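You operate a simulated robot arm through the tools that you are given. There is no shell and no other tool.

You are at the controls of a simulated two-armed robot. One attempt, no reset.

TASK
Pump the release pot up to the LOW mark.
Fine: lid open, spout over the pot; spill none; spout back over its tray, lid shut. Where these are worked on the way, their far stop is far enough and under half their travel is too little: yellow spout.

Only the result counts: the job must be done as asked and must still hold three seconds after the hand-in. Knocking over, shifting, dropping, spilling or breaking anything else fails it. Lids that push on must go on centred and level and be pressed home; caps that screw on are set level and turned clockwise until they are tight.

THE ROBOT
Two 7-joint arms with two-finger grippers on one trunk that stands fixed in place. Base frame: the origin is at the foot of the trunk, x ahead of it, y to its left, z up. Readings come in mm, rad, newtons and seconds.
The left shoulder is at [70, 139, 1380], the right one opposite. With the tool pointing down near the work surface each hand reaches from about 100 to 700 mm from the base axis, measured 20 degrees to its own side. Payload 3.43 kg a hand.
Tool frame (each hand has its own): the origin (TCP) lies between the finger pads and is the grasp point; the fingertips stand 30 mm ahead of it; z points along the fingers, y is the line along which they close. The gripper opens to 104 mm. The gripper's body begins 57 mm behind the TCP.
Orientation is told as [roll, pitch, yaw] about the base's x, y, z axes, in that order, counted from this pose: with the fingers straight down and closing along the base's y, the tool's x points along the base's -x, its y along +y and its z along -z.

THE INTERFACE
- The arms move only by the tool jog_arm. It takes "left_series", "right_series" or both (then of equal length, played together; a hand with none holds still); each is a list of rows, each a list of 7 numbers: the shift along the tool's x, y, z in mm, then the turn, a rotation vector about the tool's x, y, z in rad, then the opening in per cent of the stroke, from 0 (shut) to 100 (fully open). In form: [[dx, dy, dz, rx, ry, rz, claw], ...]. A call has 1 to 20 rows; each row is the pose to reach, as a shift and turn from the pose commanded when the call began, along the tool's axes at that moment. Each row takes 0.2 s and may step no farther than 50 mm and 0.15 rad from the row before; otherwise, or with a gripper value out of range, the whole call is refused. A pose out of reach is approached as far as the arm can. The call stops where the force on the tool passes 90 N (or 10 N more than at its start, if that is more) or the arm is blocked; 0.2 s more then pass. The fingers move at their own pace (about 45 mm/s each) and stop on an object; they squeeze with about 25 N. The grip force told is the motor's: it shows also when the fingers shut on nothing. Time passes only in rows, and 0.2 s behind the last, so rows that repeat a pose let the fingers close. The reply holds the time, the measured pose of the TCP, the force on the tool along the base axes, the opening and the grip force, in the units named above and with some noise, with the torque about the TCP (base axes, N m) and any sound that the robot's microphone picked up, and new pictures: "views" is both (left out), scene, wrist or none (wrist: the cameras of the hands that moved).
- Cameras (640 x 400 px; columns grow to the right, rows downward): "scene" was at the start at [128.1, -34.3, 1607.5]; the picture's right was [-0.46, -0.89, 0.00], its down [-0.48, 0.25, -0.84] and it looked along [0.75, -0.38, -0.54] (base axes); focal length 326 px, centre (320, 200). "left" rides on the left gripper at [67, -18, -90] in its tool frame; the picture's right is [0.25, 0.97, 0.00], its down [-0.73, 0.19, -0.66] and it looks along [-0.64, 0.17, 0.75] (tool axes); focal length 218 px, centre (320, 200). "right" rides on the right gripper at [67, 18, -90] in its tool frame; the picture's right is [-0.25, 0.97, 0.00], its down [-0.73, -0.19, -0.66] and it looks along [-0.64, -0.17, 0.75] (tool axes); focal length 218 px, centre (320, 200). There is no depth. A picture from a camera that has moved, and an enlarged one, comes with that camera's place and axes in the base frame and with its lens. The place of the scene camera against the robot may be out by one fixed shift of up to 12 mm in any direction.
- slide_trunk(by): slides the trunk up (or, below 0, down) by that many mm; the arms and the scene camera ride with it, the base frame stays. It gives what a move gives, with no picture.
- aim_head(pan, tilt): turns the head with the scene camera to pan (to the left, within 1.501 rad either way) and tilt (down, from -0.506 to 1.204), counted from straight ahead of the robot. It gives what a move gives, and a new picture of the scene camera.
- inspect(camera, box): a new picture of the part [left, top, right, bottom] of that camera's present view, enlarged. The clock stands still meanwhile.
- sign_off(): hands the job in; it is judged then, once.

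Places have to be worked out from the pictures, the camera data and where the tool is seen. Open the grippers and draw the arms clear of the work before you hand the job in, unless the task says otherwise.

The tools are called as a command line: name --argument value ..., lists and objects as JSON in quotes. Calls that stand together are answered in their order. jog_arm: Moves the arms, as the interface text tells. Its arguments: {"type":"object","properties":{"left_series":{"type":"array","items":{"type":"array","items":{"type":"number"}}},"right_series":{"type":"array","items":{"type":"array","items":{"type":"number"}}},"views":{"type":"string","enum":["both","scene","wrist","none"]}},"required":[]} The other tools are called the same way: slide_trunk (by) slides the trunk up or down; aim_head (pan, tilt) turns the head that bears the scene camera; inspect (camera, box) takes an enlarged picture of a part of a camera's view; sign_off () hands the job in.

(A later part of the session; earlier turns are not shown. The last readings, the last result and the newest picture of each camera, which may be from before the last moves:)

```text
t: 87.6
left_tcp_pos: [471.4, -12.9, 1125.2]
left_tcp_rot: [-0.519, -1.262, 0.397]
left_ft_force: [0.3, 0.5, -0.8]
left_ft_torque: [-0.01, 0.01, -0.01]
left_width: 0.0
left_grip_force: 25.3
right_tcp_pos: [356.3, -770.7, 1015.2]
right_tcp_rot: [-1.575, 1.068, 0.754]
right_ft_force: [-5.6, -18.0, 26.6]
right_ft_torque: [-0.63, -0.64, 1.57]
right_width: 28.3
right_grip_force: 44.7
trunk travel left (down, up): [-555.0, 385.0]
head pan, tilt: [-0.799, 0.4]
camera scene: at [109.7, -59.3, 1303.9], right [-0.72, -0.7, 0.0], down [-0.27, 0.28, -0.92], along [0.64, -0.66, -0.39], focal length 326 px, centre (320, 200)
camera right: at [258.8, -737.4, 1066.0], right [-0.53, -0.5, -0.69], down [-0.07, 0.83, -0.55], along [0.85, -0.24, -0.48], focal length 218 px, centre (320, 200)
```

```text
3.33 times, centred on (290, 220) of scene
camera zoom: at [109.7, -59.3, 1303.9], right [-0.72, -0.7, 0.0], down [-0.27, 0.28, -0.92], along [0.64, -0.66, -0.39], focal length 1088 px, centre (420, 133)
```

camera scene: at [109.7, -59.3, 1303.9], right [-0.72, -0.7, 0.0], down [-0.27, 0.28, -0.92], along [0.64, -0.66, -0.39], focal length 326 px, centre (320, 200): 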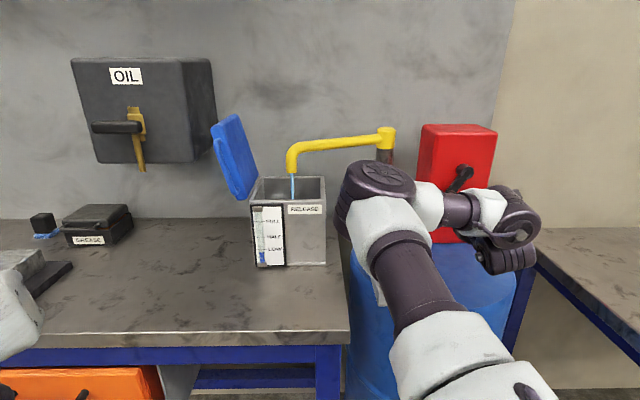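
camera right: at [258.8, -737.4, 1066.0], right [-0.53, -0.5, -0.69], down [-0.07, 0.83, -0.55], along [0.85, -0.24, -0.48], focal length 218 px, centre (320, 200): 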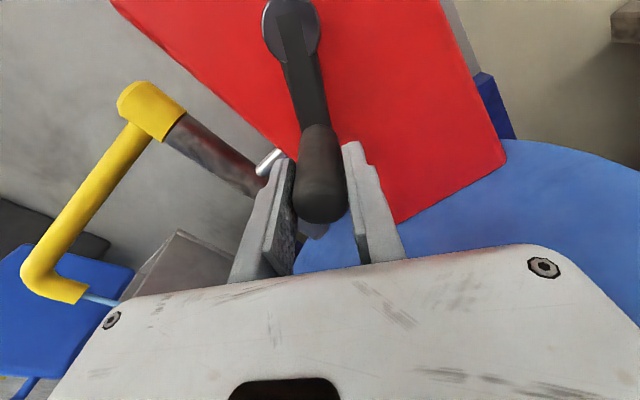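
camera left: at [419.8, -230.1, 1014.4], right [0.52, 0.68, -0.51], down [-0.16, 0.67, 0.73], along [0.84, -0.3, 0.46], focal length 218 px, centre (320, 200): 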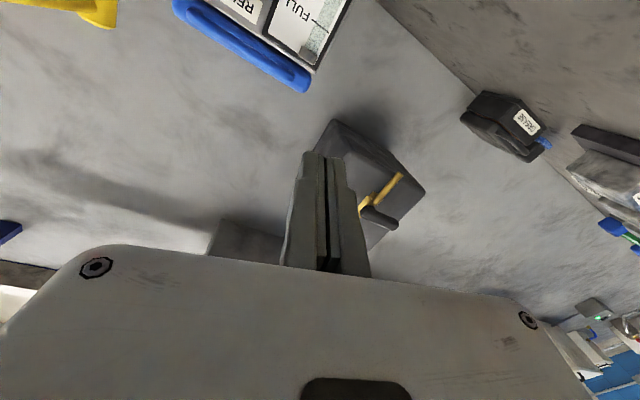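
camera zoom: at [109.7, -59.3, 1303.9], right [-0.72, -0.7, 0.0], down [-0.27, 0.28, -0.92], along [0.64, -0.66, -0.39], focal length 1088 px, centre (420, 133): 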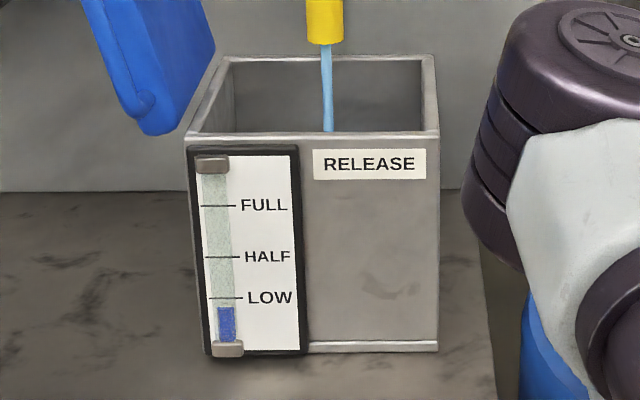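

Still fine; force shows I'm ~4 mm outside the circle, so I correct inward and continue about 1 rad.

jog_arm --right_series '[[2.5, -6, 0, 0, 0, 0.1, 10], [4.5, -12.5, 0, 0, 0, 0.2, 10], [6.2, -18.9, 0, 0, 0, 0.3, 10], [8.5, -25, 0, 0, 0, 0.4, 10], [11.3, -30.9, 0, 0, 0, 0.5, 10], [14.7, -36.5, 0, 0, 0, 0.6, 10], [18.7, -41.7, 0, 0, 0, 0.7, 10], [23.2, -46.5, 0, 0, 0, 0.8, 10], [28.1, -50.8, 0, 0, 0, 0.9, 10], [33.4, -54.6, 0, 0, 0, 1.0, 10]]' --views "both"

inspect --camera "scene" --box '[250, 190, 320, 270]'

```text
t: 89.8
left_tcp_pos: [470.4, -10.4, 1125.6]
left_tcp_rot: [-0.523, -1.264, 0.399]
left_ft_force: [0.4, -0.2, -0.5]
left_ft_torque: [-0.01, 0.04, -0.01]
left_width: 0.0
left_grip_force: 25.0
right_tcp_pos: [379.0, -746.8, 1071.0]
right_tcp_rot: [-1.572, 0.068, 0.756]
right_ft_force: [-23.5, 5.1, 0.7]
right_ft_torque: [-0.82, -0.56, 0.24]
right_width: 27.3
right_grip_force: 45.2
trunk travel left (down, up): [-555.0, 385.0]
head pan, tilt: [-0.799, 0.4]
camera scene: at [107.9, -58.3, 1304.1], right [-0.72, -0.7, 0.0], down [-0.27, 0.28, -0.92], along [0.64, -0.66, -0.39], focal length 326 px, centre (320, 200)
camera right: at [267.1, -729.2, 1058.2], right [0.14, 0.13, -0.98], down [0.09, 0.99, 0.14], along [0.99, -0.1, 0.12], focal length 218 px, centre (320, 200)
```

scene: 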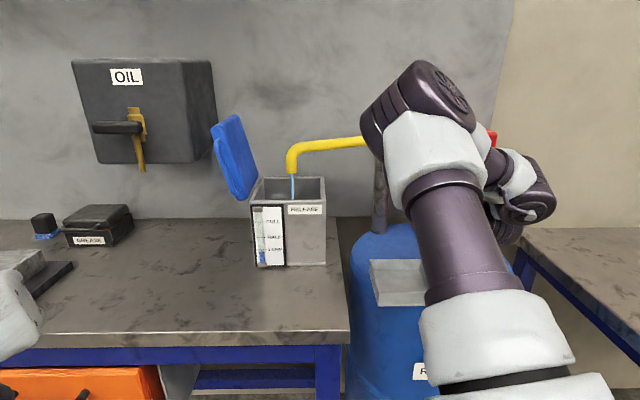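
right: 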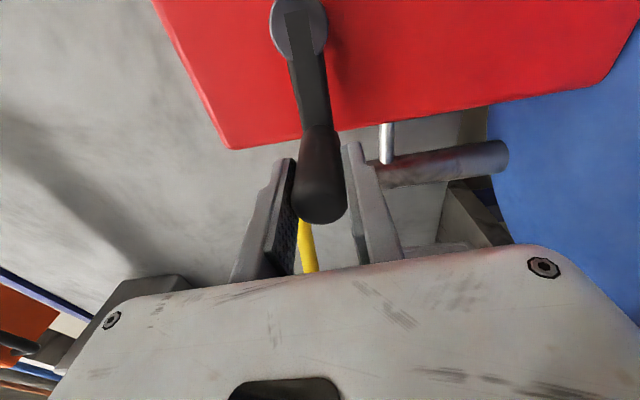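

```text
5.00 times, centred on (285, 230) of scene
camera zoom: at [107.9, -58.3, 1304.1], right [-0.72, -0.7, 0.0], down [-0.27, 0.28, -0.92], along [0.64, -0.66, -0.39], focal length 1631 px, centre (495, 50)
```

zoom: 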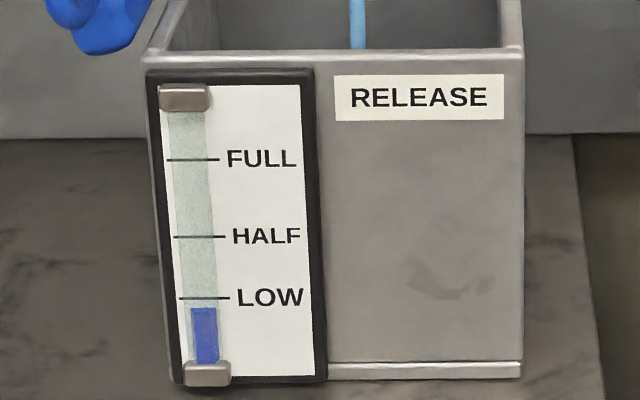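

About 9 px (of 67, at 5×) remain, ~2.1 rad. I turn 1 rad more.

jog_arm --right_series '[[1.5, -6.3, -1, 0, 0, 0.1, 10], [2.8, -12.8, -2, 0, 0, 0.2, 10], [4.4, -19.2, -2, 0, 0, 0.3, 10], [6.7, -25.3, -2, 0, 0, 0.4, 10], [9.5, -31.2, -2, 0, 0, 0.5, 10], [12.9, -36.8, -2, 0, 0, 0.6, 10], [16.9, -42, -2, 0, 0, 0.7, 10], [21.4, -46.8, -2, 0, 0, 0.8, 10], [26.3, -51.1, -2, 0, 0, 0.9, 10], [31.6, -54.9, -2, 0, 0, 1.0, 10]]' --views "both"

inspect --camera "scene" --box '[250, 190, 320, 270]'

```text
t: 92.0
left_tcp_pos: [471.9, -14.5, 1124.8]
left_tcp_rot: [-0.513, -1.261, 0.39]
left_ft_force: [0.8, 0.2, -0.4]
left_ft_torque: [0.04, 0.03, 0.01]
left_width: 0.1
left_grip_force: 25.8
right_tcp_pos: [359.1, -767.6, 1125.0]
right_tcp_rot: [-1.561, -0.935, 0.75]
right_ft_force: [-19.5, 8.5, -16.8]
right_ft_torque: [1.23, 1.16, 1.49]
right_width: 27.7
right_grip_force: 45.1
trunk travel left (down, up): [-555.0, 385.0]
head pan, tilt: [-0.799, 0.4]
camera scene: at [110.3, -61.4, 1303.5], right [-0.72, -0.7, 0.0], down [-0.27, 0.28, -0.92], along [0.64, -0.66, -0.39], focal length 326 px, centre (320, 200)
camera right: at [278.5, -719.4, 1060.6], right [0.67, 0.64, -0.37], down [-0.25, 0.67, 0.7], along [0.7, -0.38, 0.61], focal length 218 px, centre (320, 200)
```

scene: 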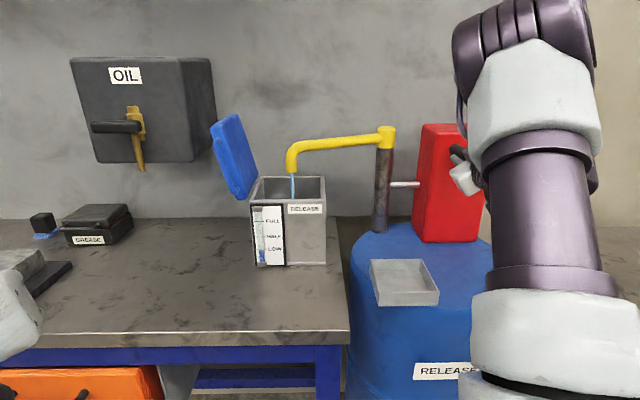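
right: 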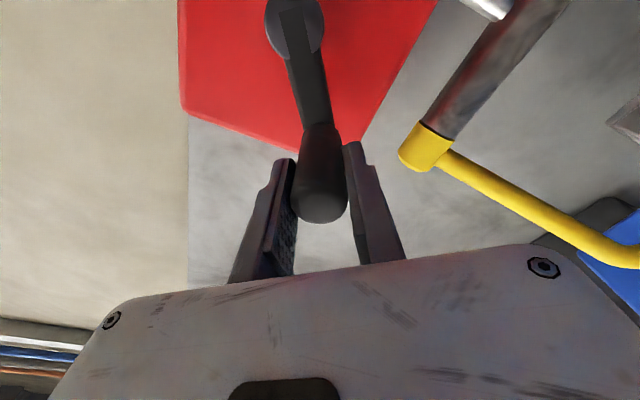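

```text
5.00 times, centred on (285, 230) of scene
camera zoom: at [110.3, -61.4, 1303.5], right [-0.72, -0.7, 0.0], down [-0.27, 0.28, -0.92], along [0.64, -0.66, -0.39], focal length 1631 px, centre (495, 50)
```

zoom: 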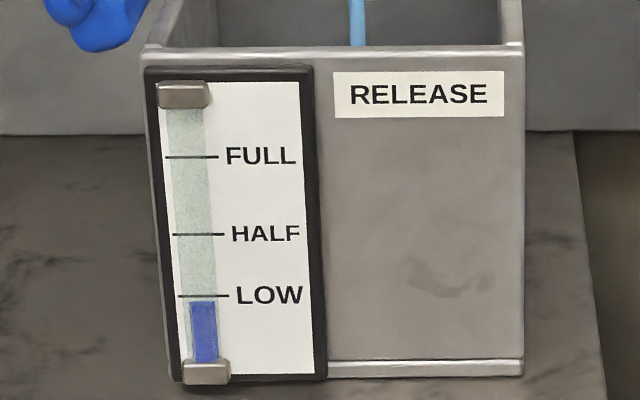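

About 5 px left. I pause a second to see whether the level creeps after the crank stops.

jog_arm --right_series '[[0, 0, 0, 0, 0, 0, 10], [0, 0, 0, 0, 0, 0, 10], [0, 0, 0, 0, 0, 0, 10], [0, 0, 0, 0, 0, 0, 10], [0, 0, 0, 0, 0, 0, 10]]' --views "none"

inspect --camera "scene" --box '[252, 235, 288, 270]'

```text
t: 93.2
left_tcp_pos: [471.1, -14.6, 1125.3]
left_tcp_rot: [-0.512, -1.262, 0.389]
left_ft_force: [0.3, -0.1, -0.5]
left_ft_torque: [0.02, 0.01, 0.0]
left_width: 0.0
left_grip_force: 25.1
right_tcp_pos: [360.3, -767.7, 1124.1]
right_tcp_rot: [-1.562, -0.934, 0.751]
right_ft_force: [-20.3, 8.3, -17.2]
right_ft_torque: [0.93, 0.71, 1.84]
right_width: 27.6
right_grip_force: 44.9
trunk travel left (down, up): [-555.0, 385.0]
head pan, tilt: [-0.799, 0.4]
```

```text
11.43 times, centred on (270, 252) of scene
camera zoom: at [110.3, -61.6, 1303.6], right [-0.72, -0.7, 0.0], down [-0.27, 0.28, -0.92], along [0.64, -0.66, -0.39], focal length 3728 px, centre (891, -400)
```

zoom: 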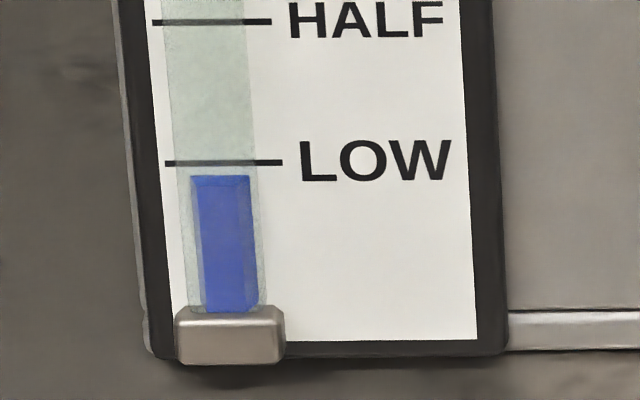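

No creep. Measured at the rear edge of the column, ~14 of 150 px (at 11×) remain, about 1.4 rad. I turn 1.0 rad more.

jog_arm --right_series '[[1.8, -6.3, -1, 0, 0, 0.1, 10], [3.3, -12.8, -2, 0, 0, 0.2, 10], [4.9, -19.2, -2, 0, 0, 0.3, 10], [7.2, -25.3, -2, 0, 0, 0.4, 10], [10, -31.2, -2, 0, 0, 0.5, 10], [13.4, -36.8, -2, 0, 0, 0.6, 10], [17.4, -42, -2, 0, 0, 0.7, 10], [21.9, -46.8, -2, 0, 0, 0.8, 10], [26.8, -51.1, -2, 0, 0, 0.9, 10], [32.1, -54.9, -2, 0, 0, 1.0, 10], [32.1, -54.9, -2, 0, 0, 1.0, 10], [32.1, -54.9, -2, 0, 0, 1.0, 10], [32.1, -54.9, -2, 0, 0, 1.0, 10]]' --views "both"

inspect --camera "scene" --box '[252, 235, 288, 270]'

```text
t: 96.0
left_tcp_pos: [476.2, -13.9, 1121.9]
left_tcp_rot: [-0.505, -1.258, 0.384]
left_ft_force: [0.7, 0.1, 0.2]
left_ft_torque: [0.0, 0.0, -0.02]
left_width: 0.0
left_grip_force: 25.1
right_tcp_pos: [319.2, -809.3, 1131.9]
right_tcp_rot: [1.57, -1.212, -2.381]
right_ft_force: [12.2, -18.1, 12.5]
right_ft_torque: [-0.61, -0.76, 1.56]
right_width: 28.3
right_grip_force: 44.6
trunk travel left (down, up): [-555.0, 385.0]
head pan, tilt: [-0.799, 0.4]
camera scene: at [115.4, -61.8, 1303.3], right [-0.72, -0.7, 0.0], down [-0.27, 0.28, -0.92], along [0.64, -0.66, -0.39], focal length 326 px, centre (320, 200)
camera right: at [285.0, -715.7, 1077.2], right [0.59, 0.56, 0.58], down [-0.77, 0.18, 0.62], along [0.24, -0.81, 0.54], focal length 218 px, centre (320, 200)
```

scene: 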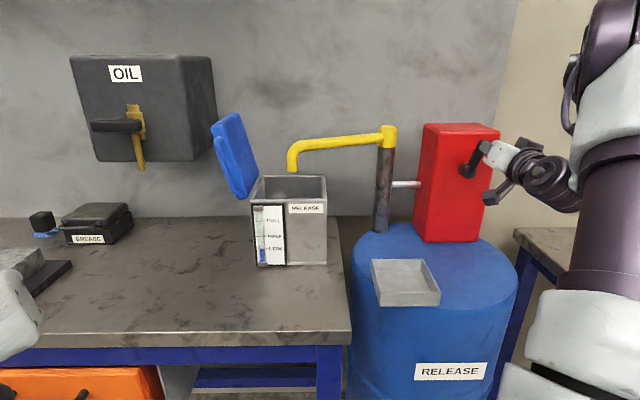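
right: 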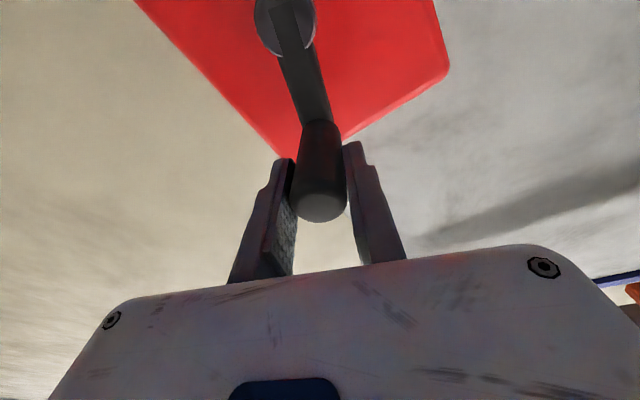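

```text
11.43 times, centred on (270, 252) of scene
camera zoom: at [115.4, -61.8, 1303.3], right [-0.72, -0.7, 0.0], down [-0.27, 0.28, -0.92], along [0.64, -0.66, -0.39], focal length 3728 px, centre (891, -400)
```

zoom: 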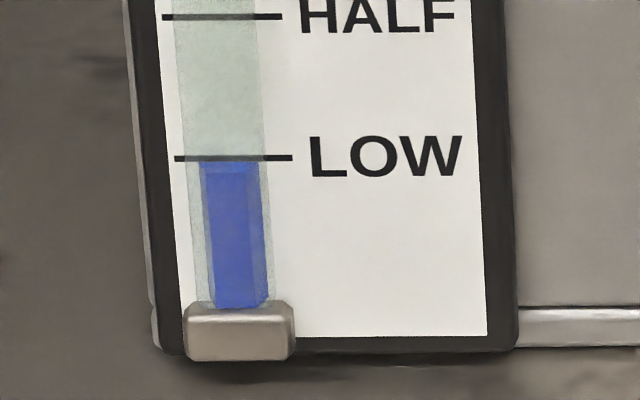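

The column's top edge is just below the LOW line (about 4–5 px of 150). I add a last 0.4 rad.

jog_arm --right_series '[[0.4, -6.5, 1, 0, 0, 0.1, 10], [1.3, -13, 2, 0, 0, 0.2, 10], [2.9, -19.4, 2, 0, 0, 0.3, 10], [5.2, -25.5, 2, 0, 0, 0.4, 10], [5.2, -25.5, 2, 0, 0, 0.4, 10], [5.2, -25.5, 2, 0, 0, 0.4, 10], [5.2, -25.5, 2, 0, 0, 0.4, 10], [5.2, -25.5, 2, 0, 0, 0.4, 10]]' --views "scene"

inspect --camera "scene" --box '[252, 235, 288, 270]'

```text
t: 97.8
left_tcp_pos: [474.7, -14.2, 1123.4]
left_tcp_rot: [-0.511, -1.26, 0.388]
left_ft_force: [0.1, 0.3, -0.6]
left_ft_torque: [0.02, 0.01, 0.0]
left_width: 0.0
left_grip_force: 24.6
right_tcp_pos: [253.3, -776.5, 1070.2]
right_tcp_rot: [1.57, -0.813, -2.381]
right_ft_force: [-0.5, -1.0, 1.0]
right_ft_torque: [-0.02, -0.03, 0.03]
right_width: 10.6
right_grip_force: 0.0
right hand out of reach, approached as far as the arm can: row 1, 2, 3, 4, 5, 6, 7, 8
trunk travel left (down, up): [-555.0, 385.0]
head pan, tilt: [-0.799, 0.4]
camera scene: at [113.9, -60.7, 1303.4], right [-0.72, -0.7, 0.0], down [-0.27, 0.28, -0.92], along [0.64, -0.66, -0.39], focal length 326 px, centre (320, 200)
```

scene: 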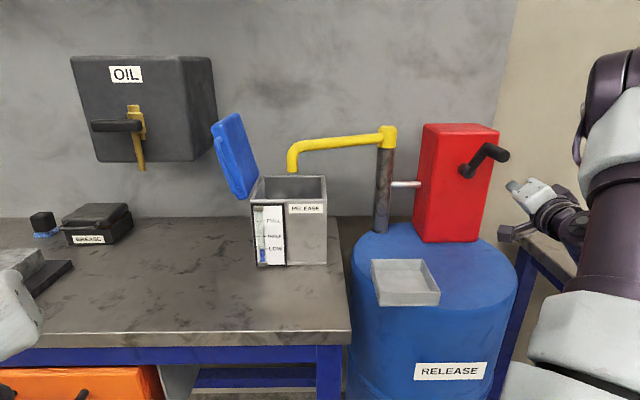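

```text
11.43 times, centred on (270, 252) of scene
camera zoom: at [113.9, -60.7, 1303.4], right [-0.72, -0.7, 0.0], down [-0.27, 0.28, -0.92], along [0.64, -0.66, -0.39], focal length 3728 px, centre (891, -400)
```

zoom: 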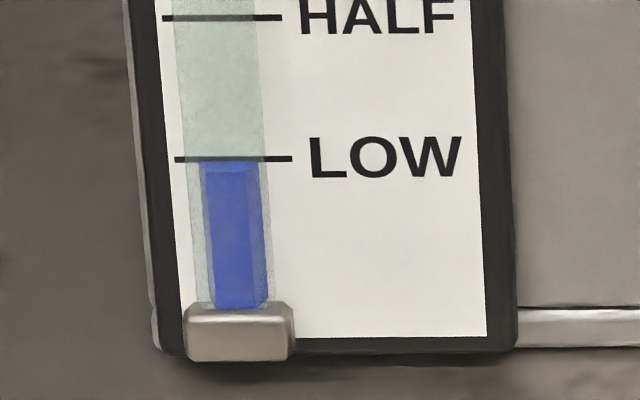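

The wrist reached its limit and the fingers slipped off the knob cleanly; the level now stands right at the LOW line. I back the hand away from the crank and unwind its roll.

jog_arm --right_series '[[0, 0, -25, 0, 0, 0, 10], [0, 0, -50, 0, 0, 0, 0], [0, 0, -75, 0, 0, 0, 0], [0, 0, -90, 0, 0, 0, 0], [0, 0, -90, 0, 0, -0.15, 0], [0, 0, -90, 0, 0, -0.3, 0], [0, 0, -90, 0, 0, -0.45, 0], [0, 0, -90, 0, 0, -0.6, 0], [0, 0, -90, 0, 0, -0.75, 0], [0, 0, -90, 0, 0, -0.9, 0], [0, 0, -90, 0, 0, -1.05, 0], [0, 0, -90, 0, 0, -1.2, 0]]' --views "both"

```text
t: 100.4
left_tcp_pos: [474.5, -12.2, 1121.9]
left_tcp_rot: [-0.513, -1.259, 0.391]
left_ft_force: [-0.4, 0.6, -0.4]
left_ft_torque: [0.0, 0.02, -0.02]
left_width: 0.1
left_grip_force: 24.9
right_tcp_pos: [241.4, -741.8, 1092.4]
right_tcp_rot: [-1.538, -1.129, 0.725]
right_ft_force: [-0.5, -0.8, -0.9]
right_ft_torque: [-0.03, 0.0, -0.02]
right_width: 0.0
right_grip_force: 25.3
right hand out of reach, approached as far as the arm can: row 1, 2, 3, 4, 5, 6, 7, 8, 9, 10, 11, 12
trunk travel left (down, up): [-555.0, 385.0]
head pan, tilt: [-0.799, 0.4]
camera scene: at [113.5, -59.8, 1303.5], right [-0.72, -0.7, 0.0], down [-0.27, 0.28, -0.92], along [0.64, -0.66, -0.39], focal length 326 px, centre (320, 200)
camera right: at [169.9, -685.4, 1027.3], right [0.72, 0.67, -0.19], down [-0.34, 0.57, 0.75], along [0.61, -0.47, 0.64], focal length 218 px, centre (320, 200)
```

scene: 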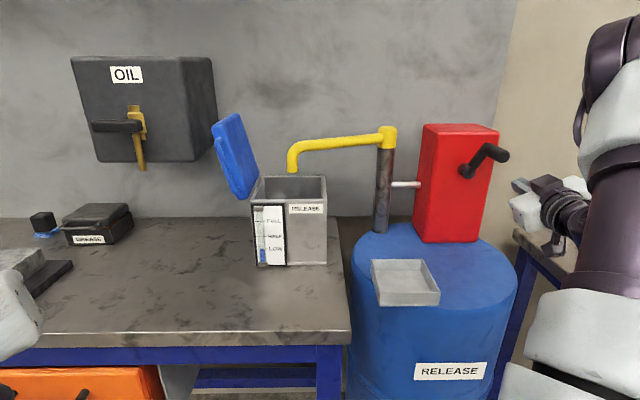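
right: 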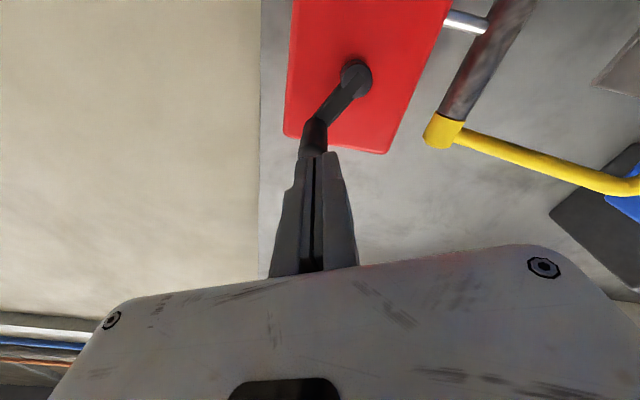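

The hand is clear of the crank. I continue unwinding the wrist (negative roll) while shifting a little left, to regain the earlier low-elbow posture.

jog_arm --right_series '[[3, 18, 6, 0, 0, -0.14, 0], [6, 36, 12, 0, 0, -0.28, 0], [10, 54, 18, 0, 0, -0.42, 0], [13, 71, 25, 0, 0, -0.56, 0], [13, 71, 25, 0, 0, -0.7, 0], [13, 71, 25, 0, 0, -0.84, 0], [13, 71, 25, 0, 0, -0.98, 0], [13, 71, 25, 0, 0, -1.12, 0], [13, 71, 25, 0, 0, -1.26, 0], [13, 71, 25, 0, 0, -1.4, 0], [13, 71, 25, 0, 0, -1.54, 0], [13, 71, 25, 0, 0, -1.68, 0], [13, 71, 25, 0, 0, -1.82, 0], [13, 71, 25, 0, 0, -1.96, 0]]' --views "both"

```text
t: 103.4
left_tcp_pos: [473.4, -13.6, 1123.1]
left_tcp_rot: [-0.513, -1.26, 0.39]
left_ft_force: [-0.7, 0.2, 0.8]
left_ft_torque: [-0.05, 0.02, 0.02]
left_width: 0.0
left_grip_force: 25.1
right_tcp_pos: [300.7, -722.5, 1054.0]
right_tcp_rot: [-1.567, 0.831, 0.761]
right_ft_force: [-0.5, 0.0, 0.5]
right_ft_torque: [0.02, 0.02, 0.03]
right_width: 0.0
right_grip_force: 25.2
trunk travel left (down, up): [-555.0, 385.0]
head pan, tilt: [-0.799, 0.4]
camera scene: at [113.5, -60.0, 1303.4], right [-0.72, -0.7, 0.0], down [-0.27, 0.28, -0.92], along [0.64, -0.66, -0.39], focal length 326 px, centre (320, 200)
camera right: at [195.2, -697.3, 1092.3], right [-0.4, -0.37, -0.84], down [0.01, 0.91, -0.41], along [0.92, -0.17, -0.36], focal length 218 px, centre (320, 200)
```

scene: 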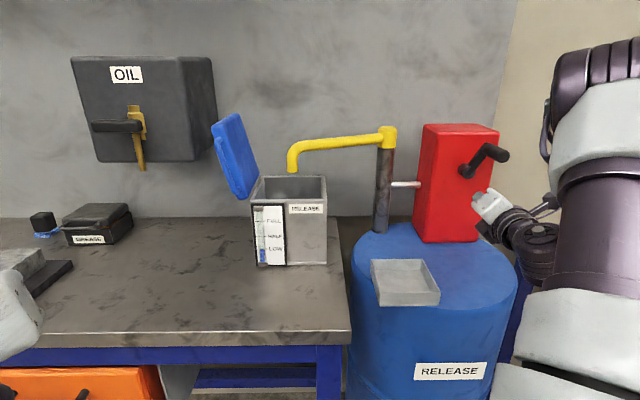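
right: 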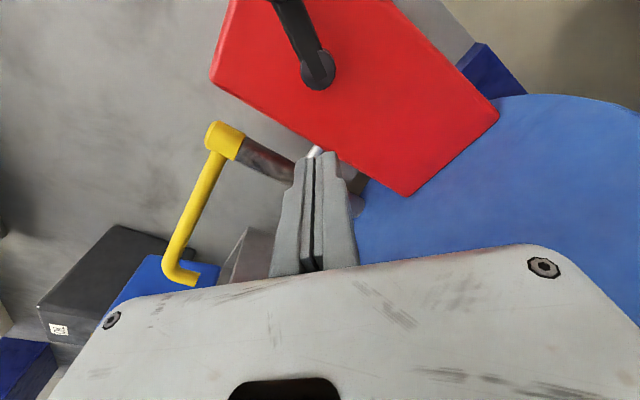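

Fully reachable. I keep unwinding.

jog_arm --right_series '[[0, 0, 0, 0, 0, -0.145, 0], [0, 0, 0, 0, 0, -0.29, 0], [0, 0, 0, 0, 0, -0.435, 0], [0, 0, 0, 0, 0, -0.58, 0], [0, 0, 0, 0, 0, -0.725, 0], [0, 0, 0, 0, 0, -0.87, 0], [0, 0, 0, 0, 0, -1.015, 0], [0, 0, 0, 0, 0, -1.16, 0], [0, 0, 0, 0, 0, -1.305, 0], [0, 0, 0, 0, 0, -1.45, 0], [0, 0, 0, 0, 0, -1.595, 0], [0, 0, 0, 0, 0, -1.74, 0], [0, 0, 0, 0, 0, -1.885, 0], [0, 0, 0, 0, 0, -2.03, 0], [0, 0, 0, 0, 0, -2.175, 0], [0, 0, 0, 0, 0, -2.32, 0], [0, 0, 0, 0, 0, -2.465, 0], [0, 0, 0, 0, 0, -2.61, 0], [0, 0, 0, 0, 0, -2.755, 0], [0, 0, 0, 0, 0, -2.9, 0]]' --views "both"

```text
t: 107.6
left_tcp_pos: [474.4, -11.7, 1123.7]
left_tcp_rot: [-0.512, -1.259, 0.389]
left_ft_force: [1.1, -0.9, 0.0]
left_ft_torque: [0.03, -0.01, 0.01]
left_width: 0.2
left_grip_force: 25.2
right_tcp_pos: [313.1, -737.9, 1067.6]
right_tcp_rot: [1.564, -0.589, -2.379]
right_ft_force: [-1.0, -0.3, -0.2]
right_ft_torque: [-0.02, 0.01, -0.01]
right_width: 0.0
right_grip_force: 24.8
right hand out of reach, approached as far as the arm can: row 19, 20
trunk travel left (down, up): [-555.0, 385.0]
head pan, tilt: [-0.799, 0.4]
camera scene: at [114.7, -59.8, 1303.3], right [-0.72, -0.7, 0.0], down [-0.27, 0.28, -0.92], along [0.64, -0.66, -0.39], focal length 326 px, centre (320, 200)
camera right: at [297.9, -627.9, 1046.0], right [0.24, 0.22, 0.94], down [-0.97, -0.01, 0.25], along [0.07, -0.98, 0.21], focal length 218 px, centre (320, 200)
```

scene: 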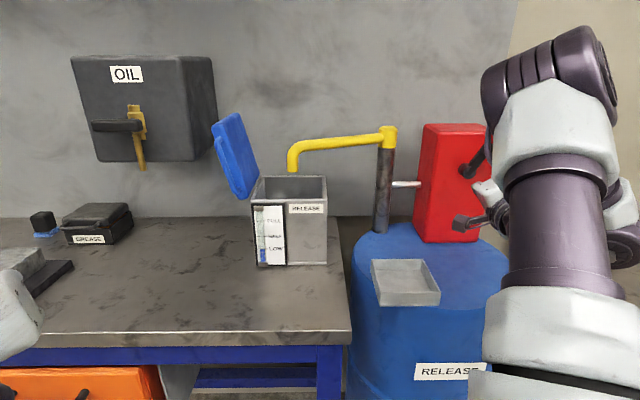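
right: 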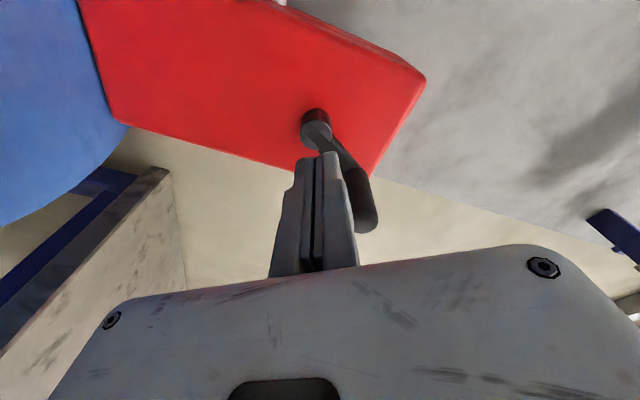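

The wrist hit its limit with the elbow high. I move the hand back and left to the place where the elbow earlier dropped into the good posture.

jog_arm --right_series '[[0, 0, -45, 0, 0, 0, 0], [0, -1, -90, 0, 0, 0, 0], [33, 22, -91, 0, 0, 0, 0], [67, 44, -91, 0, 0, 0, 0], [100, 66, -92, 0, 0, 0, 0], [133, 89, -92, 0, 0, 0, 0], [167, 111, -93, 0, 0, 0, 0]]' --views "both"

```text
t: 109.2
left_tcp_pos: [475.5, -12.2, 1122.5]
left_tcp_rot: [-0.511, -1.259, 0.39]
left_ft_force: [-0.2, 0.9, 0.1]
left_ft_torque: [-0.02, -0.01, 0.03]
left_width: 0.0
left_grip_force: 25.5
right_tcp_pos: [401.2, -582.1, 1095.5]
right_tcp_rot: [1.562, -0.588, -2.38]
right_ft_force: [-1.3, 0.0, 0.0]
right_ft_torque: [0.0, 0.0, 0.01]
right_width: 0.0
right_grip_force: 25.1
right hand out of reach, approached as far as the arm can: row 1, 2, 3, 4, 5, 6, 7
trunk travel left (down, up): [-555.0, 385.0]
head pan, tilt: [-0.799, 0.4]
camera scene: at [113.5, -59.5, 1303.5], right [-0.72, -0.7, 0.0], down [-0.27, 0.28, -0.92], along [0.64, -0.66, -0.39], focal length 326 px, centre (320, 200)
camera right: at [386.3, -471.0, 1074.5], right [0.24, 0.22, 0.95], down [-0.97, -0.01, 0.25], along [0.07, -0.98, 0.21], focal length 218 px, centre (320, 200)
```

scene: 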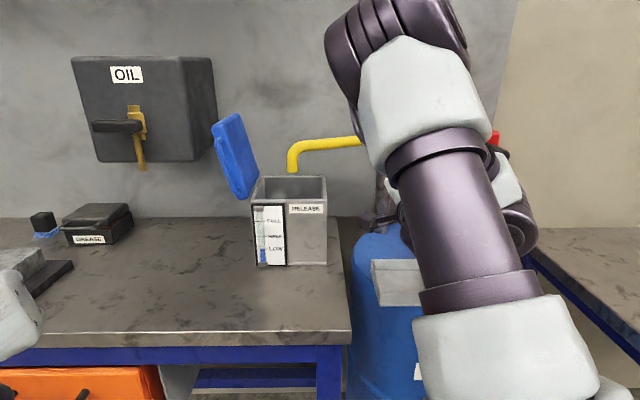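
right: 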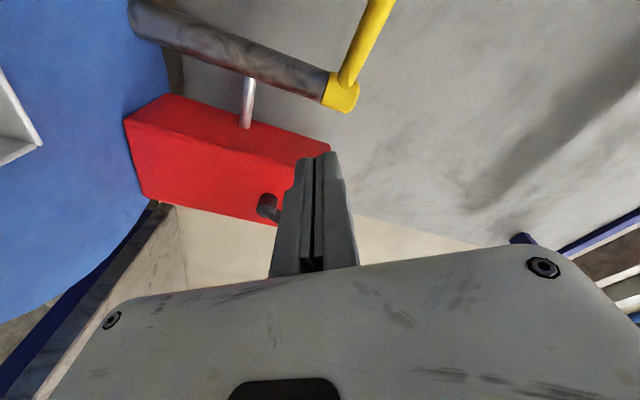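

The elbow is still high. I move to the spot and orientation where it dropped before (about (392,-526,1068)).

jog_arm --right_series '[[14, -1.5, -15, 0.035, -0.053, 0, 0], [28, -3, -31, 0.07, -0.105, 0, 0], [42, -4.6, -47, 0.105, -0.158, 0, 0], [48, -5, -65, 0.105, -0.158, 0, 0]]' --views "scene"

```text
t: 110.2
left_tcp_pos: [470.2, -13.8, 1124.8]
left_tcp_rot: [-0.518, -1.263, 0.392]
left_ft_force: [-0.1, -0.3, 0.4]
left_ft_torque: [0.0, -0.02, 0.03]
left_width: 0.0
left_grip_force: 24.9
right_tcp_pos: [390.1, -548.9, 1041.6]
right_tcp_rot: [1.571, -0.585, -2.571]
right_ft_force: [-0.1, 0.0, 0.5]
right_ft_torque: [0.01, 0.0, 0.08]
right_width: 0.0
right_grip_force: 25.6
right hand out of reach, approached as far as the arm can: row 2, 3, 4
trunk travel left (down, up): [-555.0, 385.0]
head pan, tilt: [-0.799, 0.4]
camera scene: at [110.5, -60.2, 1303.7], right [-0.72, -0.7, 0.0], down [-0.27, 0.28, -0.92], along [0.64, -0.66, -0.39], focal length 326 px, centre (320, 200)
```

scene: 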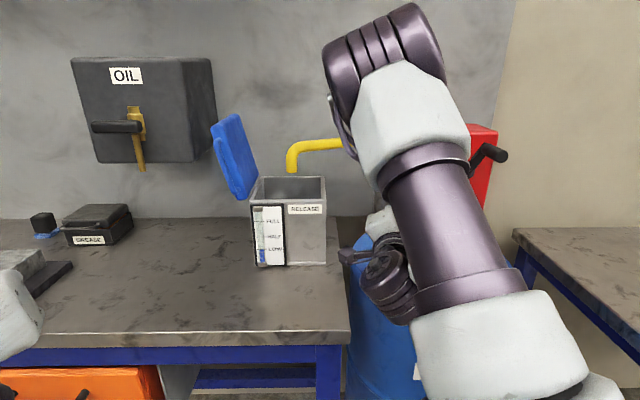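

The wrist is in its other configuration, where a hand roll of 180° (camera on top) is within range. I roll forward by 2.15 rad to that upright-level pose, rising 40 mm.

jog_arm --right_series '[[-7, 11, 5, 0, 0, 0.14, 0], [-15, 22, 10, 0, 0, 0.28, 0], [-22, 33, 10, 0, 0, 0.42, 0], [-22, 33, 10, 0, 0, 0.56, 0], [-22, 33, 10, 0, 0, 0.7, 0], [-22, 33, 10, 0, 0, 0.84, 0], [-22, 33, 10, 0, 0, 0.98, 0], [-22, 33, 10, 0, 0, 1.12, 0], [-22, 33, 10, 0, 0, 1.26, 0], [-22, 33, 10, 0, 0, 1.4, 0], [-22, 33, 10, 0, 0, 1.54, 0], [-22, 33, 10, 0, 0, 1.68, 0], [-22, 33, 10, 0, 0, 1.82, 0], [-22, 33, 10, 0, 0, 1.96, 0], [-22, 33, 10, 0, 0, 2.1, 0]]' --views "both"

```text
t: 113.4
left_tcp_pos: [473.8, -12.1, 1123.1]
left_tcp_rot: [-0.514, -1.261, 0.392]
left_ft_force: [-0.6, 0.7, 0.3]
left_ft_torque: [0.01, -0.01, -0.02]
left_width: 0.0
left_grip_force: 24.5
right_tcp_pos: [396.5, -558.4, 1080.8]
right_tcp_rot: [1.52, 1.513, -2.627]
right_ft_force: [0.7, 0.5, 0.4]
right_ft_torque: [-0.03, 0.0, -0.01]
right_width: 0.2
right_grip_force: 25.3
right hand out of reach, approached as far as the arm can: row 3
trunk travel left (down, up): [-555.0, 385.0]
head pan, tilt: [-0.799, 0.4]
camera scene: at [113.4, -59.9, 1303.5], right [-0.72, -0.7, 0.0], down [-0.27, 0.28, -0.92], along [0.64, -0.66, -0.39], focal length 326 px, centre (320, 200)
camera right: at [337.3, -490.6, 1150.1], right [-0.83, -0.53, -0.2], down [-0.23, 0.64, -0.74], along [0.51, -0.56, -0.65], focal length 218 px, centre (320, 200)
```

scene: 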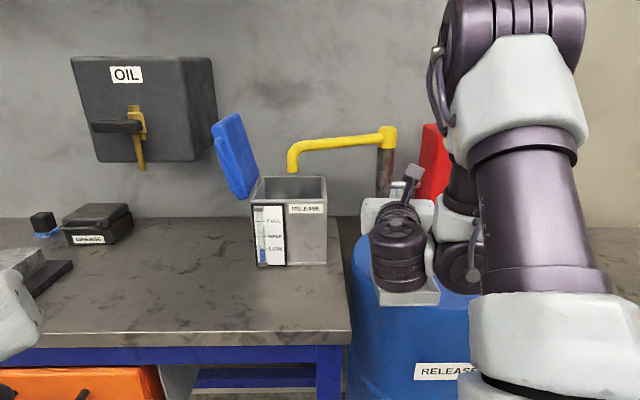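
right: 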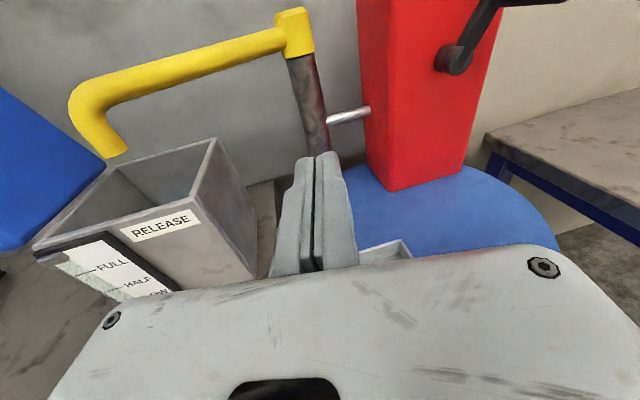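

Now the hand is level with its camera on top and a clear view of spout and pot. I move left in front of the spout end, opening the fingers.

jog_arm --right_series '[[4, -37, 6, 0.033, 0.002, 0, 20], [8, -74, 13, 0.067, 0.004, 0, 40], [13, -111, 19, 0.1, 0.006, 0, 60], [17, -148, 26, 0.133, 0.007, 0, 60], [21, -185, 32, 0.167, 0.009, 0, 60], [25.5, -222, 38.4, 0.2, 0.011, 0, 60]]' --views "both"

```text
t: 114.8
left_tcp_pos: [475.2, -12.4, 1122.0]
left_tcp_rot: [-0.514, -1.257, 0.391]
left_ft_force: [0.4, 0.0, -0.5]
left_ft_torque: [0.02, 0.0, -0.01]
left_width: 0.0
left_grip_force: 24.8
right_tcp_pos: [491.4, -478.4, 1045.3]
right_tcp_rot: [1.653, 1.51, -2.286]
right_ft_force: [0.4, -0.2, 0.4]
right_ft_torque: [0.0, 0.02, 0.01]
right_width: 62.4
right_grip_force: 0.1
right hand out of reach, approached as far as the arm can: row 2, 3, 4, 5, 6
trunk travel left (down, up): [-555.0, 385.0]
head pan, tilt: [-0.799, 0.4]
camera scene: at [114.6, -59.6, 1303.4], right [-0.72, -0.7, 0.0], down [-0.27, 0.28, -0.92], along [0.64, -0.66, -0.39], focal length 326 px, centre (320, 200)
camera right: at [417.3, -424.0, 1113.1], right [-0.7, -0.69, -0.19], down [-0.35, 0.57, -0.74], along [0.62, -0.45, -0.64], focal length 218 px, centre (320, 200)
```

scene: 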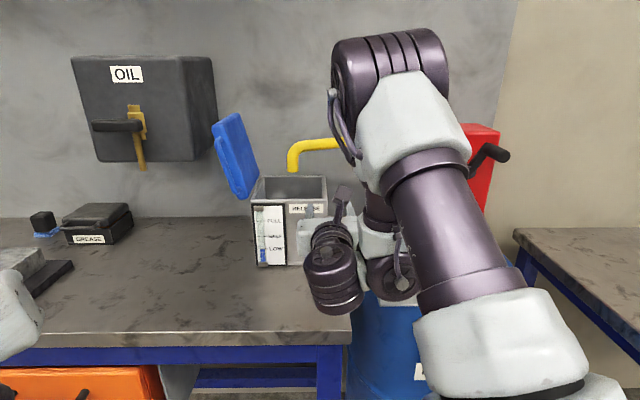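
right: 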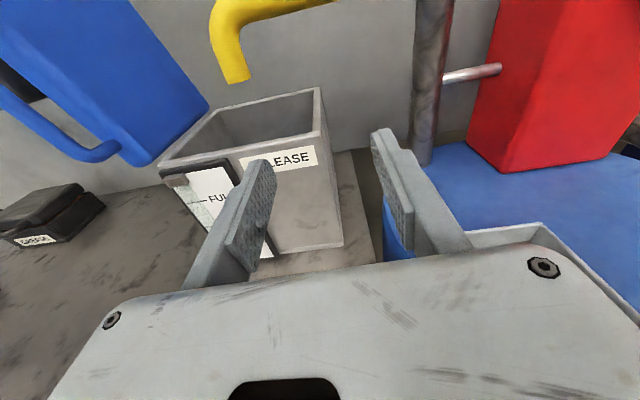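

The reach clips me ~40 mm too low here, so I raise the trunk by 50 mm, which lifts the hand with it.

slide_trunk --by 50

jog_arm --right_series '[[0, -15, 10, 0, 0, 0, 60], [0, -30, 20, 0, 0, 0, 60], [0, -45, 30, 0, 0, 0, 60], [0, -60, 40, 0, 0, 0, 60]]' --views "both"

```text
t: 115.7
left_tcp_pos: [473.6, -13.2, 1173.2]
left_tcp_rot: [-0.513, -1.259, 0.39]
left_ft_force: [-0.3, -0.1, -0.4]
left_ft_torque: [0.0, 0.0, 0.03]
left_width: 0.1
left_grip_force: 25.1
right_tcp_pos: [489.5, -479.2, 1096.4]
right_tcp_rot: [1.665, 1.512, -2.274]
right_ft_force: [-0.7, -0.9, 0.8]
right_ft_torque: [0.01, 0.0, -0.01]
right_width: 62.6
right_grip_force: 0.0
trunk travel left (down, up): [-605.0, 335.0]
head pan, tilt: [-0.799, 0.4]
```

```text
t: 116.7
left_tcp_pos: [473.1, -11.7, 1172.8]
left_tcp_rot: [-0.514, -1.257, 0.391]
left_ft_force: [0.4, 0.1, -1.4]
left_ft_torque: [-0.02, -0.02, 0.03]
left_width: 0.0
left_grip_force: 25.0
right_tcp_pos: [496.5, -471.9, 1077.5]
right_tcp_rot: [1.716, 1.509, -2.219]
right_ft_force: [0.5, -0.4, -0.8]
right_ft_torque: [-0.02, 0.0, 0.0]
right_width: 62.3
right_grip_force: 0.0
right hand out of reach, approached as far as the arm can: row 1, 2, 3, 4
trunk travel left (down, up): [-605.0, 335.0]
head pan, tilt: [-0.799, 0.4]
camera scene: at [114.0, -59.5, 1353.4], right [-0.72, -0.7, 0.0], down [-0.27, 0.28, -0.92], along [0.64, -0.66, -0.39], focal length 326 px, centre (320, 200)
camera right: at [423.5, -417.8, 1146.4], right [-0.7, -0.69, -0.19], down [-0.35, 0.57, -0.75], along [0.62, -0.45, -0.64], focal length 218 px, centre (320, 200)
```

scene: 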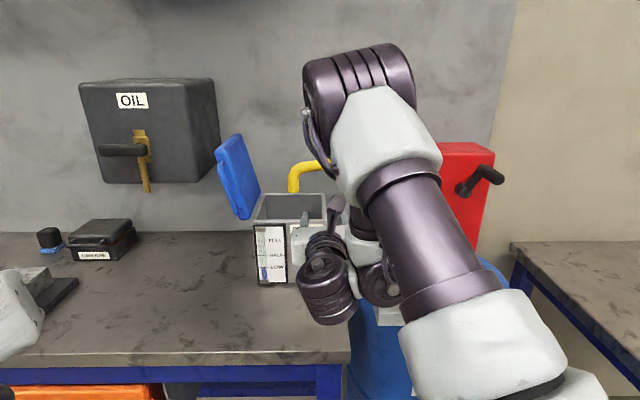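
right: 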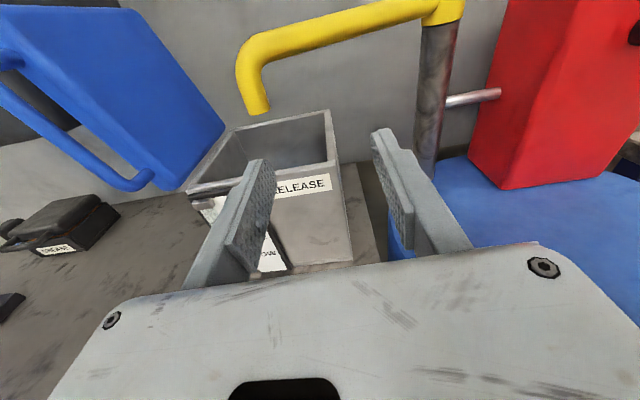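

Leftward is limited here while folded close; I try going forward first (above the pot's right edge level), raising the hand.

jog_arm --right_series '[[6, 0, 22, 0, 0, 0, 60], [12, 0, 45, 0, 0, 0, 60], [18, 0, 68, 0, 0, 0, 60], [22, 0, 90, 0, 0, 0, 60]]' --views "both"

```text
t: 117.7
left_tcp_pos: [474.5, -13.5, 1172.5]
left_tcp_rot: [-0.512, -1.259, 0.392]
left_ft_force: [-0.5, -0.8, -0.1]
left_ft_torque: [0.02, -0.01, -0.01]
left_width: 0.0
left_grip_force: 24.8
right_tcp_pos: [495.3, -517.2, 1076.7]
right_tcp_rot: [1.703, 1.512, -2.234]
right_ft_force: [-0.2, 1.1, -0.4]
right_ft_torque: [0.02, 0.01, -0.02]
right_width: 62.6
right_grip_force: 0.0
right hand out of reach, approached as far as the arm can: row 1, 2, 3, 4
trunk travel left (down, up): [-605.0, 335.0]
head pan, tilt: [-0.799, 0.4]
camera scene: at [113.7, -60.0, 1353.4], right [-0.72, -0.7, 0.0], down [-0.27, 0.28, -0.92], along [0.64, -0.66, -0.39], focal length 326 px, centre (320, 200)
camera right: at [422.4, -462.3, 1145.1], right [-0.7, -0.69, -0.2], down [-0.35, 0.57, -0.74], along [0.62, -0.45, -0.64], focal length 218 px, centre (320, 200)
```

scene: 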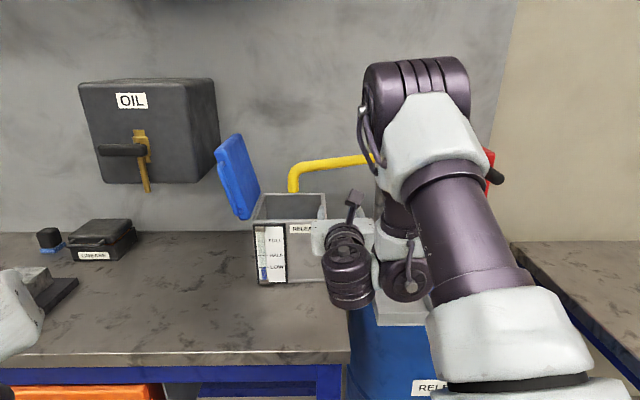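
right: 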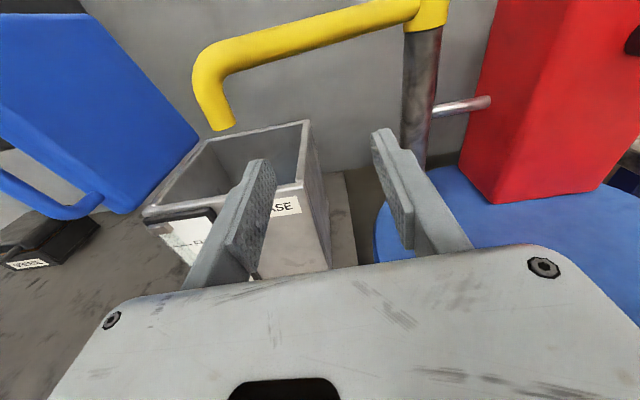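

This wrist configuration can't bring the hand that far left. Instead I'll grip the spout's horizontal arm nearer its post, with fingers closing vertically: I roll +90° while shifting right and up.

jog_arm --right_series '[[8, 10, 0, 0, 0, 0.14, 60], [16, 20, 0, 0, 0, 0.28, 60], [24, 30, 5, 0, 0, 0.42, 60], [32, 40, 10, 0, 0, 0.56, 60], [40, 45, 15, 0, 0, 0.7, 60], [40, 45, 20, 0, 0, 0.84, 60], [40, 45, 20, 0, 0, 0.98, 60], [40, 45, 20, 0, 0, 1.12, 60], [40, 45, 20, 0, 0, 1.26, 60], [40, 45, 20, 0, 0, 1.4, 60], [40, 45, 20, 0, 0, 1.54, 60]]' --views "both"

```text
t: 120.1
left_tcp_pos: [473.4, -13.3, 1174.4]
left_tcp_rot: [-0.513, -1.256, 0.391]
left_ft_force: [0.5, -0.3, -0.1]
left_ft_torque: [0.02, 0.01, -0.01]
left_width: 0.0
left_grip_force: 25.1
right_tcp_pos: [467.2, -551.5, 1112.9]
right_tcp_rot: [-1.581, 0.087, 0.774]
right_ft_force: [-1.0, -0.1, 0.5]
right_ft_torque: [0.01, -0.01, -0.01]
right_width: 62.3
right_grip_force: 0.1
right hand out of reach, approached as far as the arm can: row 4, 5, 6, 7, 8, 9, 10, 11
trunk travel left (down, up): [-605.0, 335.0]
head pan, tilt: [-0.799, 0.4]
camera scene: at [113.5, -59.9, 1353.4], right [-0.72, -0.7, 0.0], down [-0.27, 0.28, -0.92], along [0.64, -0.66, -0.39], focal length 326 px, centre (320, 200)
camera right: at [354.9, -533.9, 1100.6], right [0.13, 0.11, -0.99], down [0.07, 0.99, 0.12], along [0.99, -0.09, 0.12], focal length 218 px, centre (320, 200)
```

scene: 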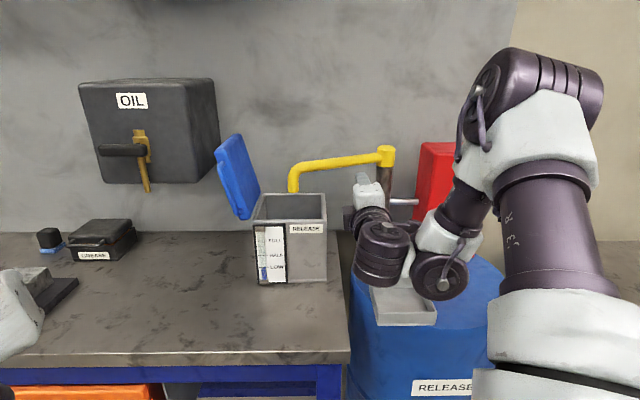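
right: 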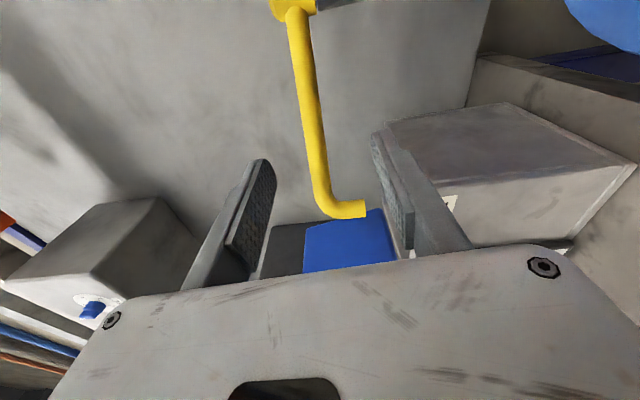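

The arm of the spout runs between my open fingers ahead. I align in height and sideways, then go forward in part.

jog_arm --right_series '[[-12, -7, 20, 0, 0, 0, 60], [-23, -13, 40, 0, 0, 0, 60], [-34, -19, 60, 0, 0, 0, 60], [-34, -19, 85, 0, 0, 0, 60], [-34, -19, 110, 0, 0, 0, 60]]' --views "both"

```text
t: 121.3
left_tcp_pos: [475.0, -11.8, 1172.6]
left_tcp_rot: [-0.513, -1.258, 0.391]
left_ft_force: [0.0, 0.5, 0.3]
left_ft_torque: [-0.02, 0.02, 0.02]
left_width: 0.0
left_grip_force: 24.5
right_tcp_pos: [478.3, -548.5, 1095.7]
right_tcp_rot: [-1.58, 0.09, 0.775]
right_ft_force: [-0.2, 0.3, 0.0]
right_ft_torque: [0.0, -0.01, 0.01]
right_width: 62.1
right_grip_force: 0.0
right hand out of reach, approached as far as the arm can: row 1, 2, 3, 4, 5
trunk travel left (down, up): [-605.0, 335.0]
head pan, tilt: [-0.799, 0.4]
camera scene: at [113.4, -59.7, 1353.5], right [-0.72, -0.7, 0.0], down [-0.27, 0.28, -0.92], along [0.64, -0.66, -0.39], focal length 326 px, centre (320, 200)
camera right: at [366.0, -532.9, 1083.8], right [0.12, 0.11, -0.99], down [0.07, 0.99, 0.12], along [0.99, -0.08, 0.12], focal length 218 px, centre (320, 200)
```

scene: 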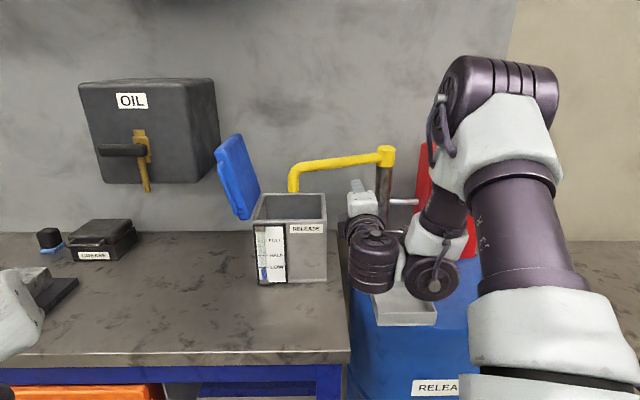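
right: 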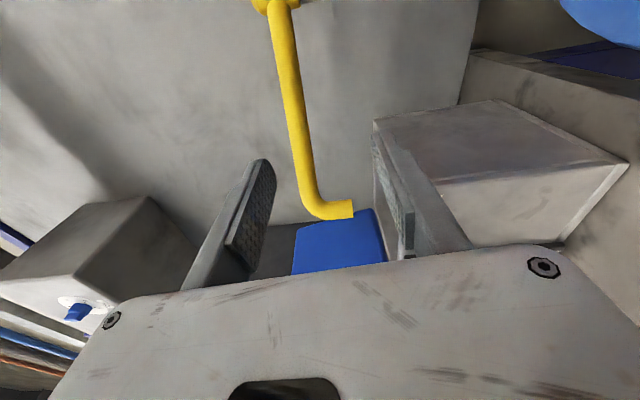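

The arm keeps settling lower than asked, so it wants a higher shoulder. I raise the trunk another 100 mm and then bring the hand down and forward.

slide_trunk --by 100

jog_arm --right_series '[[-5, 12, 10, 0, 0, 0, 60], [-10, 24, 25, 0, 0, 0, 60], [-15, 36, 45, 0, 0, 0, 60], [-20, 48, 65, 0, 0, 0, 60], [-25, 62, 85, 0, 0, 0, 60]]' --views "both"

```text
t: 122.7
left_tcp_pos: [474.8, -13.5, 1273.5]
left_tcp_rot: [-0.512, -1.259, 0.388]
left_ft_force: [0.2, 0.3, 0.6]
left_ft_torque: [-0.01, -0.03, -0.01]
left_width: 0.1
left_grip_force: 25.0
right_tcp_pos: [479.9, -550.9, 1195.2]
right_tcp_rot: [-1.58, 0.091, 0.773]
right_ft_force: [-0.3, -1.1, -0.2]
right_ft_torque: [-0.01, 0.04, 0.01]
right_width: 61.9
right_grip_force: 0.1
trunk travel left (down, up): [-705.0, 235.0]
head pan, tilt: [-0.799, 0.4]
```

```text
t: 123.9
left_tcp_pos: [476.3, -12.0, 1273.2]
left_tcp_rot: [-0.514, -1.259, 0.388]
left_ft_force: [0.1, -0.2, 0.4]
left_ft_torque: [0.01, 0.0, 0.0]
left_width: 0.2
left_grip_force: 24.6
right_tcp_pos: [498.8, -562.6, 1137.5]
right_tcp_rot: [-1.579, 0.092, 0.773]
right_ft_force: [-0.5, -0.3, 0.1]
right_ft_torque: [0.0, 0.0, 0.01]
right_width: 62.5
right_grip_force: 0.1
right hand out of reach, approached as far as the arm can: row 1, 2, 3, 4, 5
trunk travel left (down, up): [-705.0, 235.0]
head pan, tilt: [-0.799, 0.4]
camera scene: at [114.2, -59.6, 1453.4], right [-0.72, -0.7, 0.0], down [-0.27, 0.28, -0.92], along [0.64, -0.66, -0.39], focal length 326 px, centre (320, 200)
camera right: at [385.0, -547.4, 1126.9], right [0.12, 0.11, -0.99], down [0.07, 0.99, 0.12], along [0.99, -0.09, 0.11], focal length 218 px, centre (320, 200)
```

scene: 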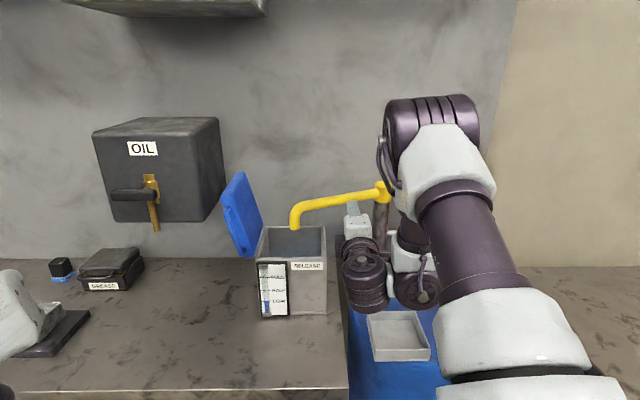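
right: 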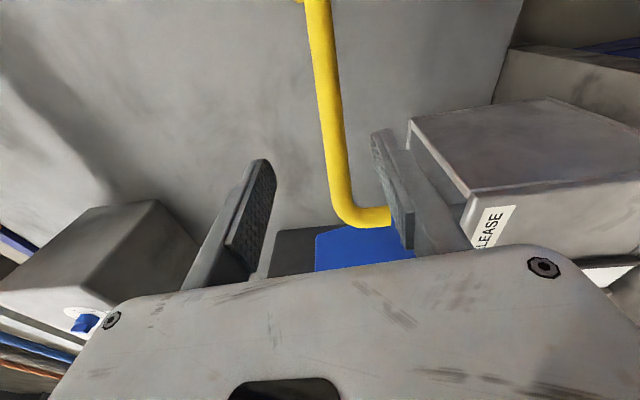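

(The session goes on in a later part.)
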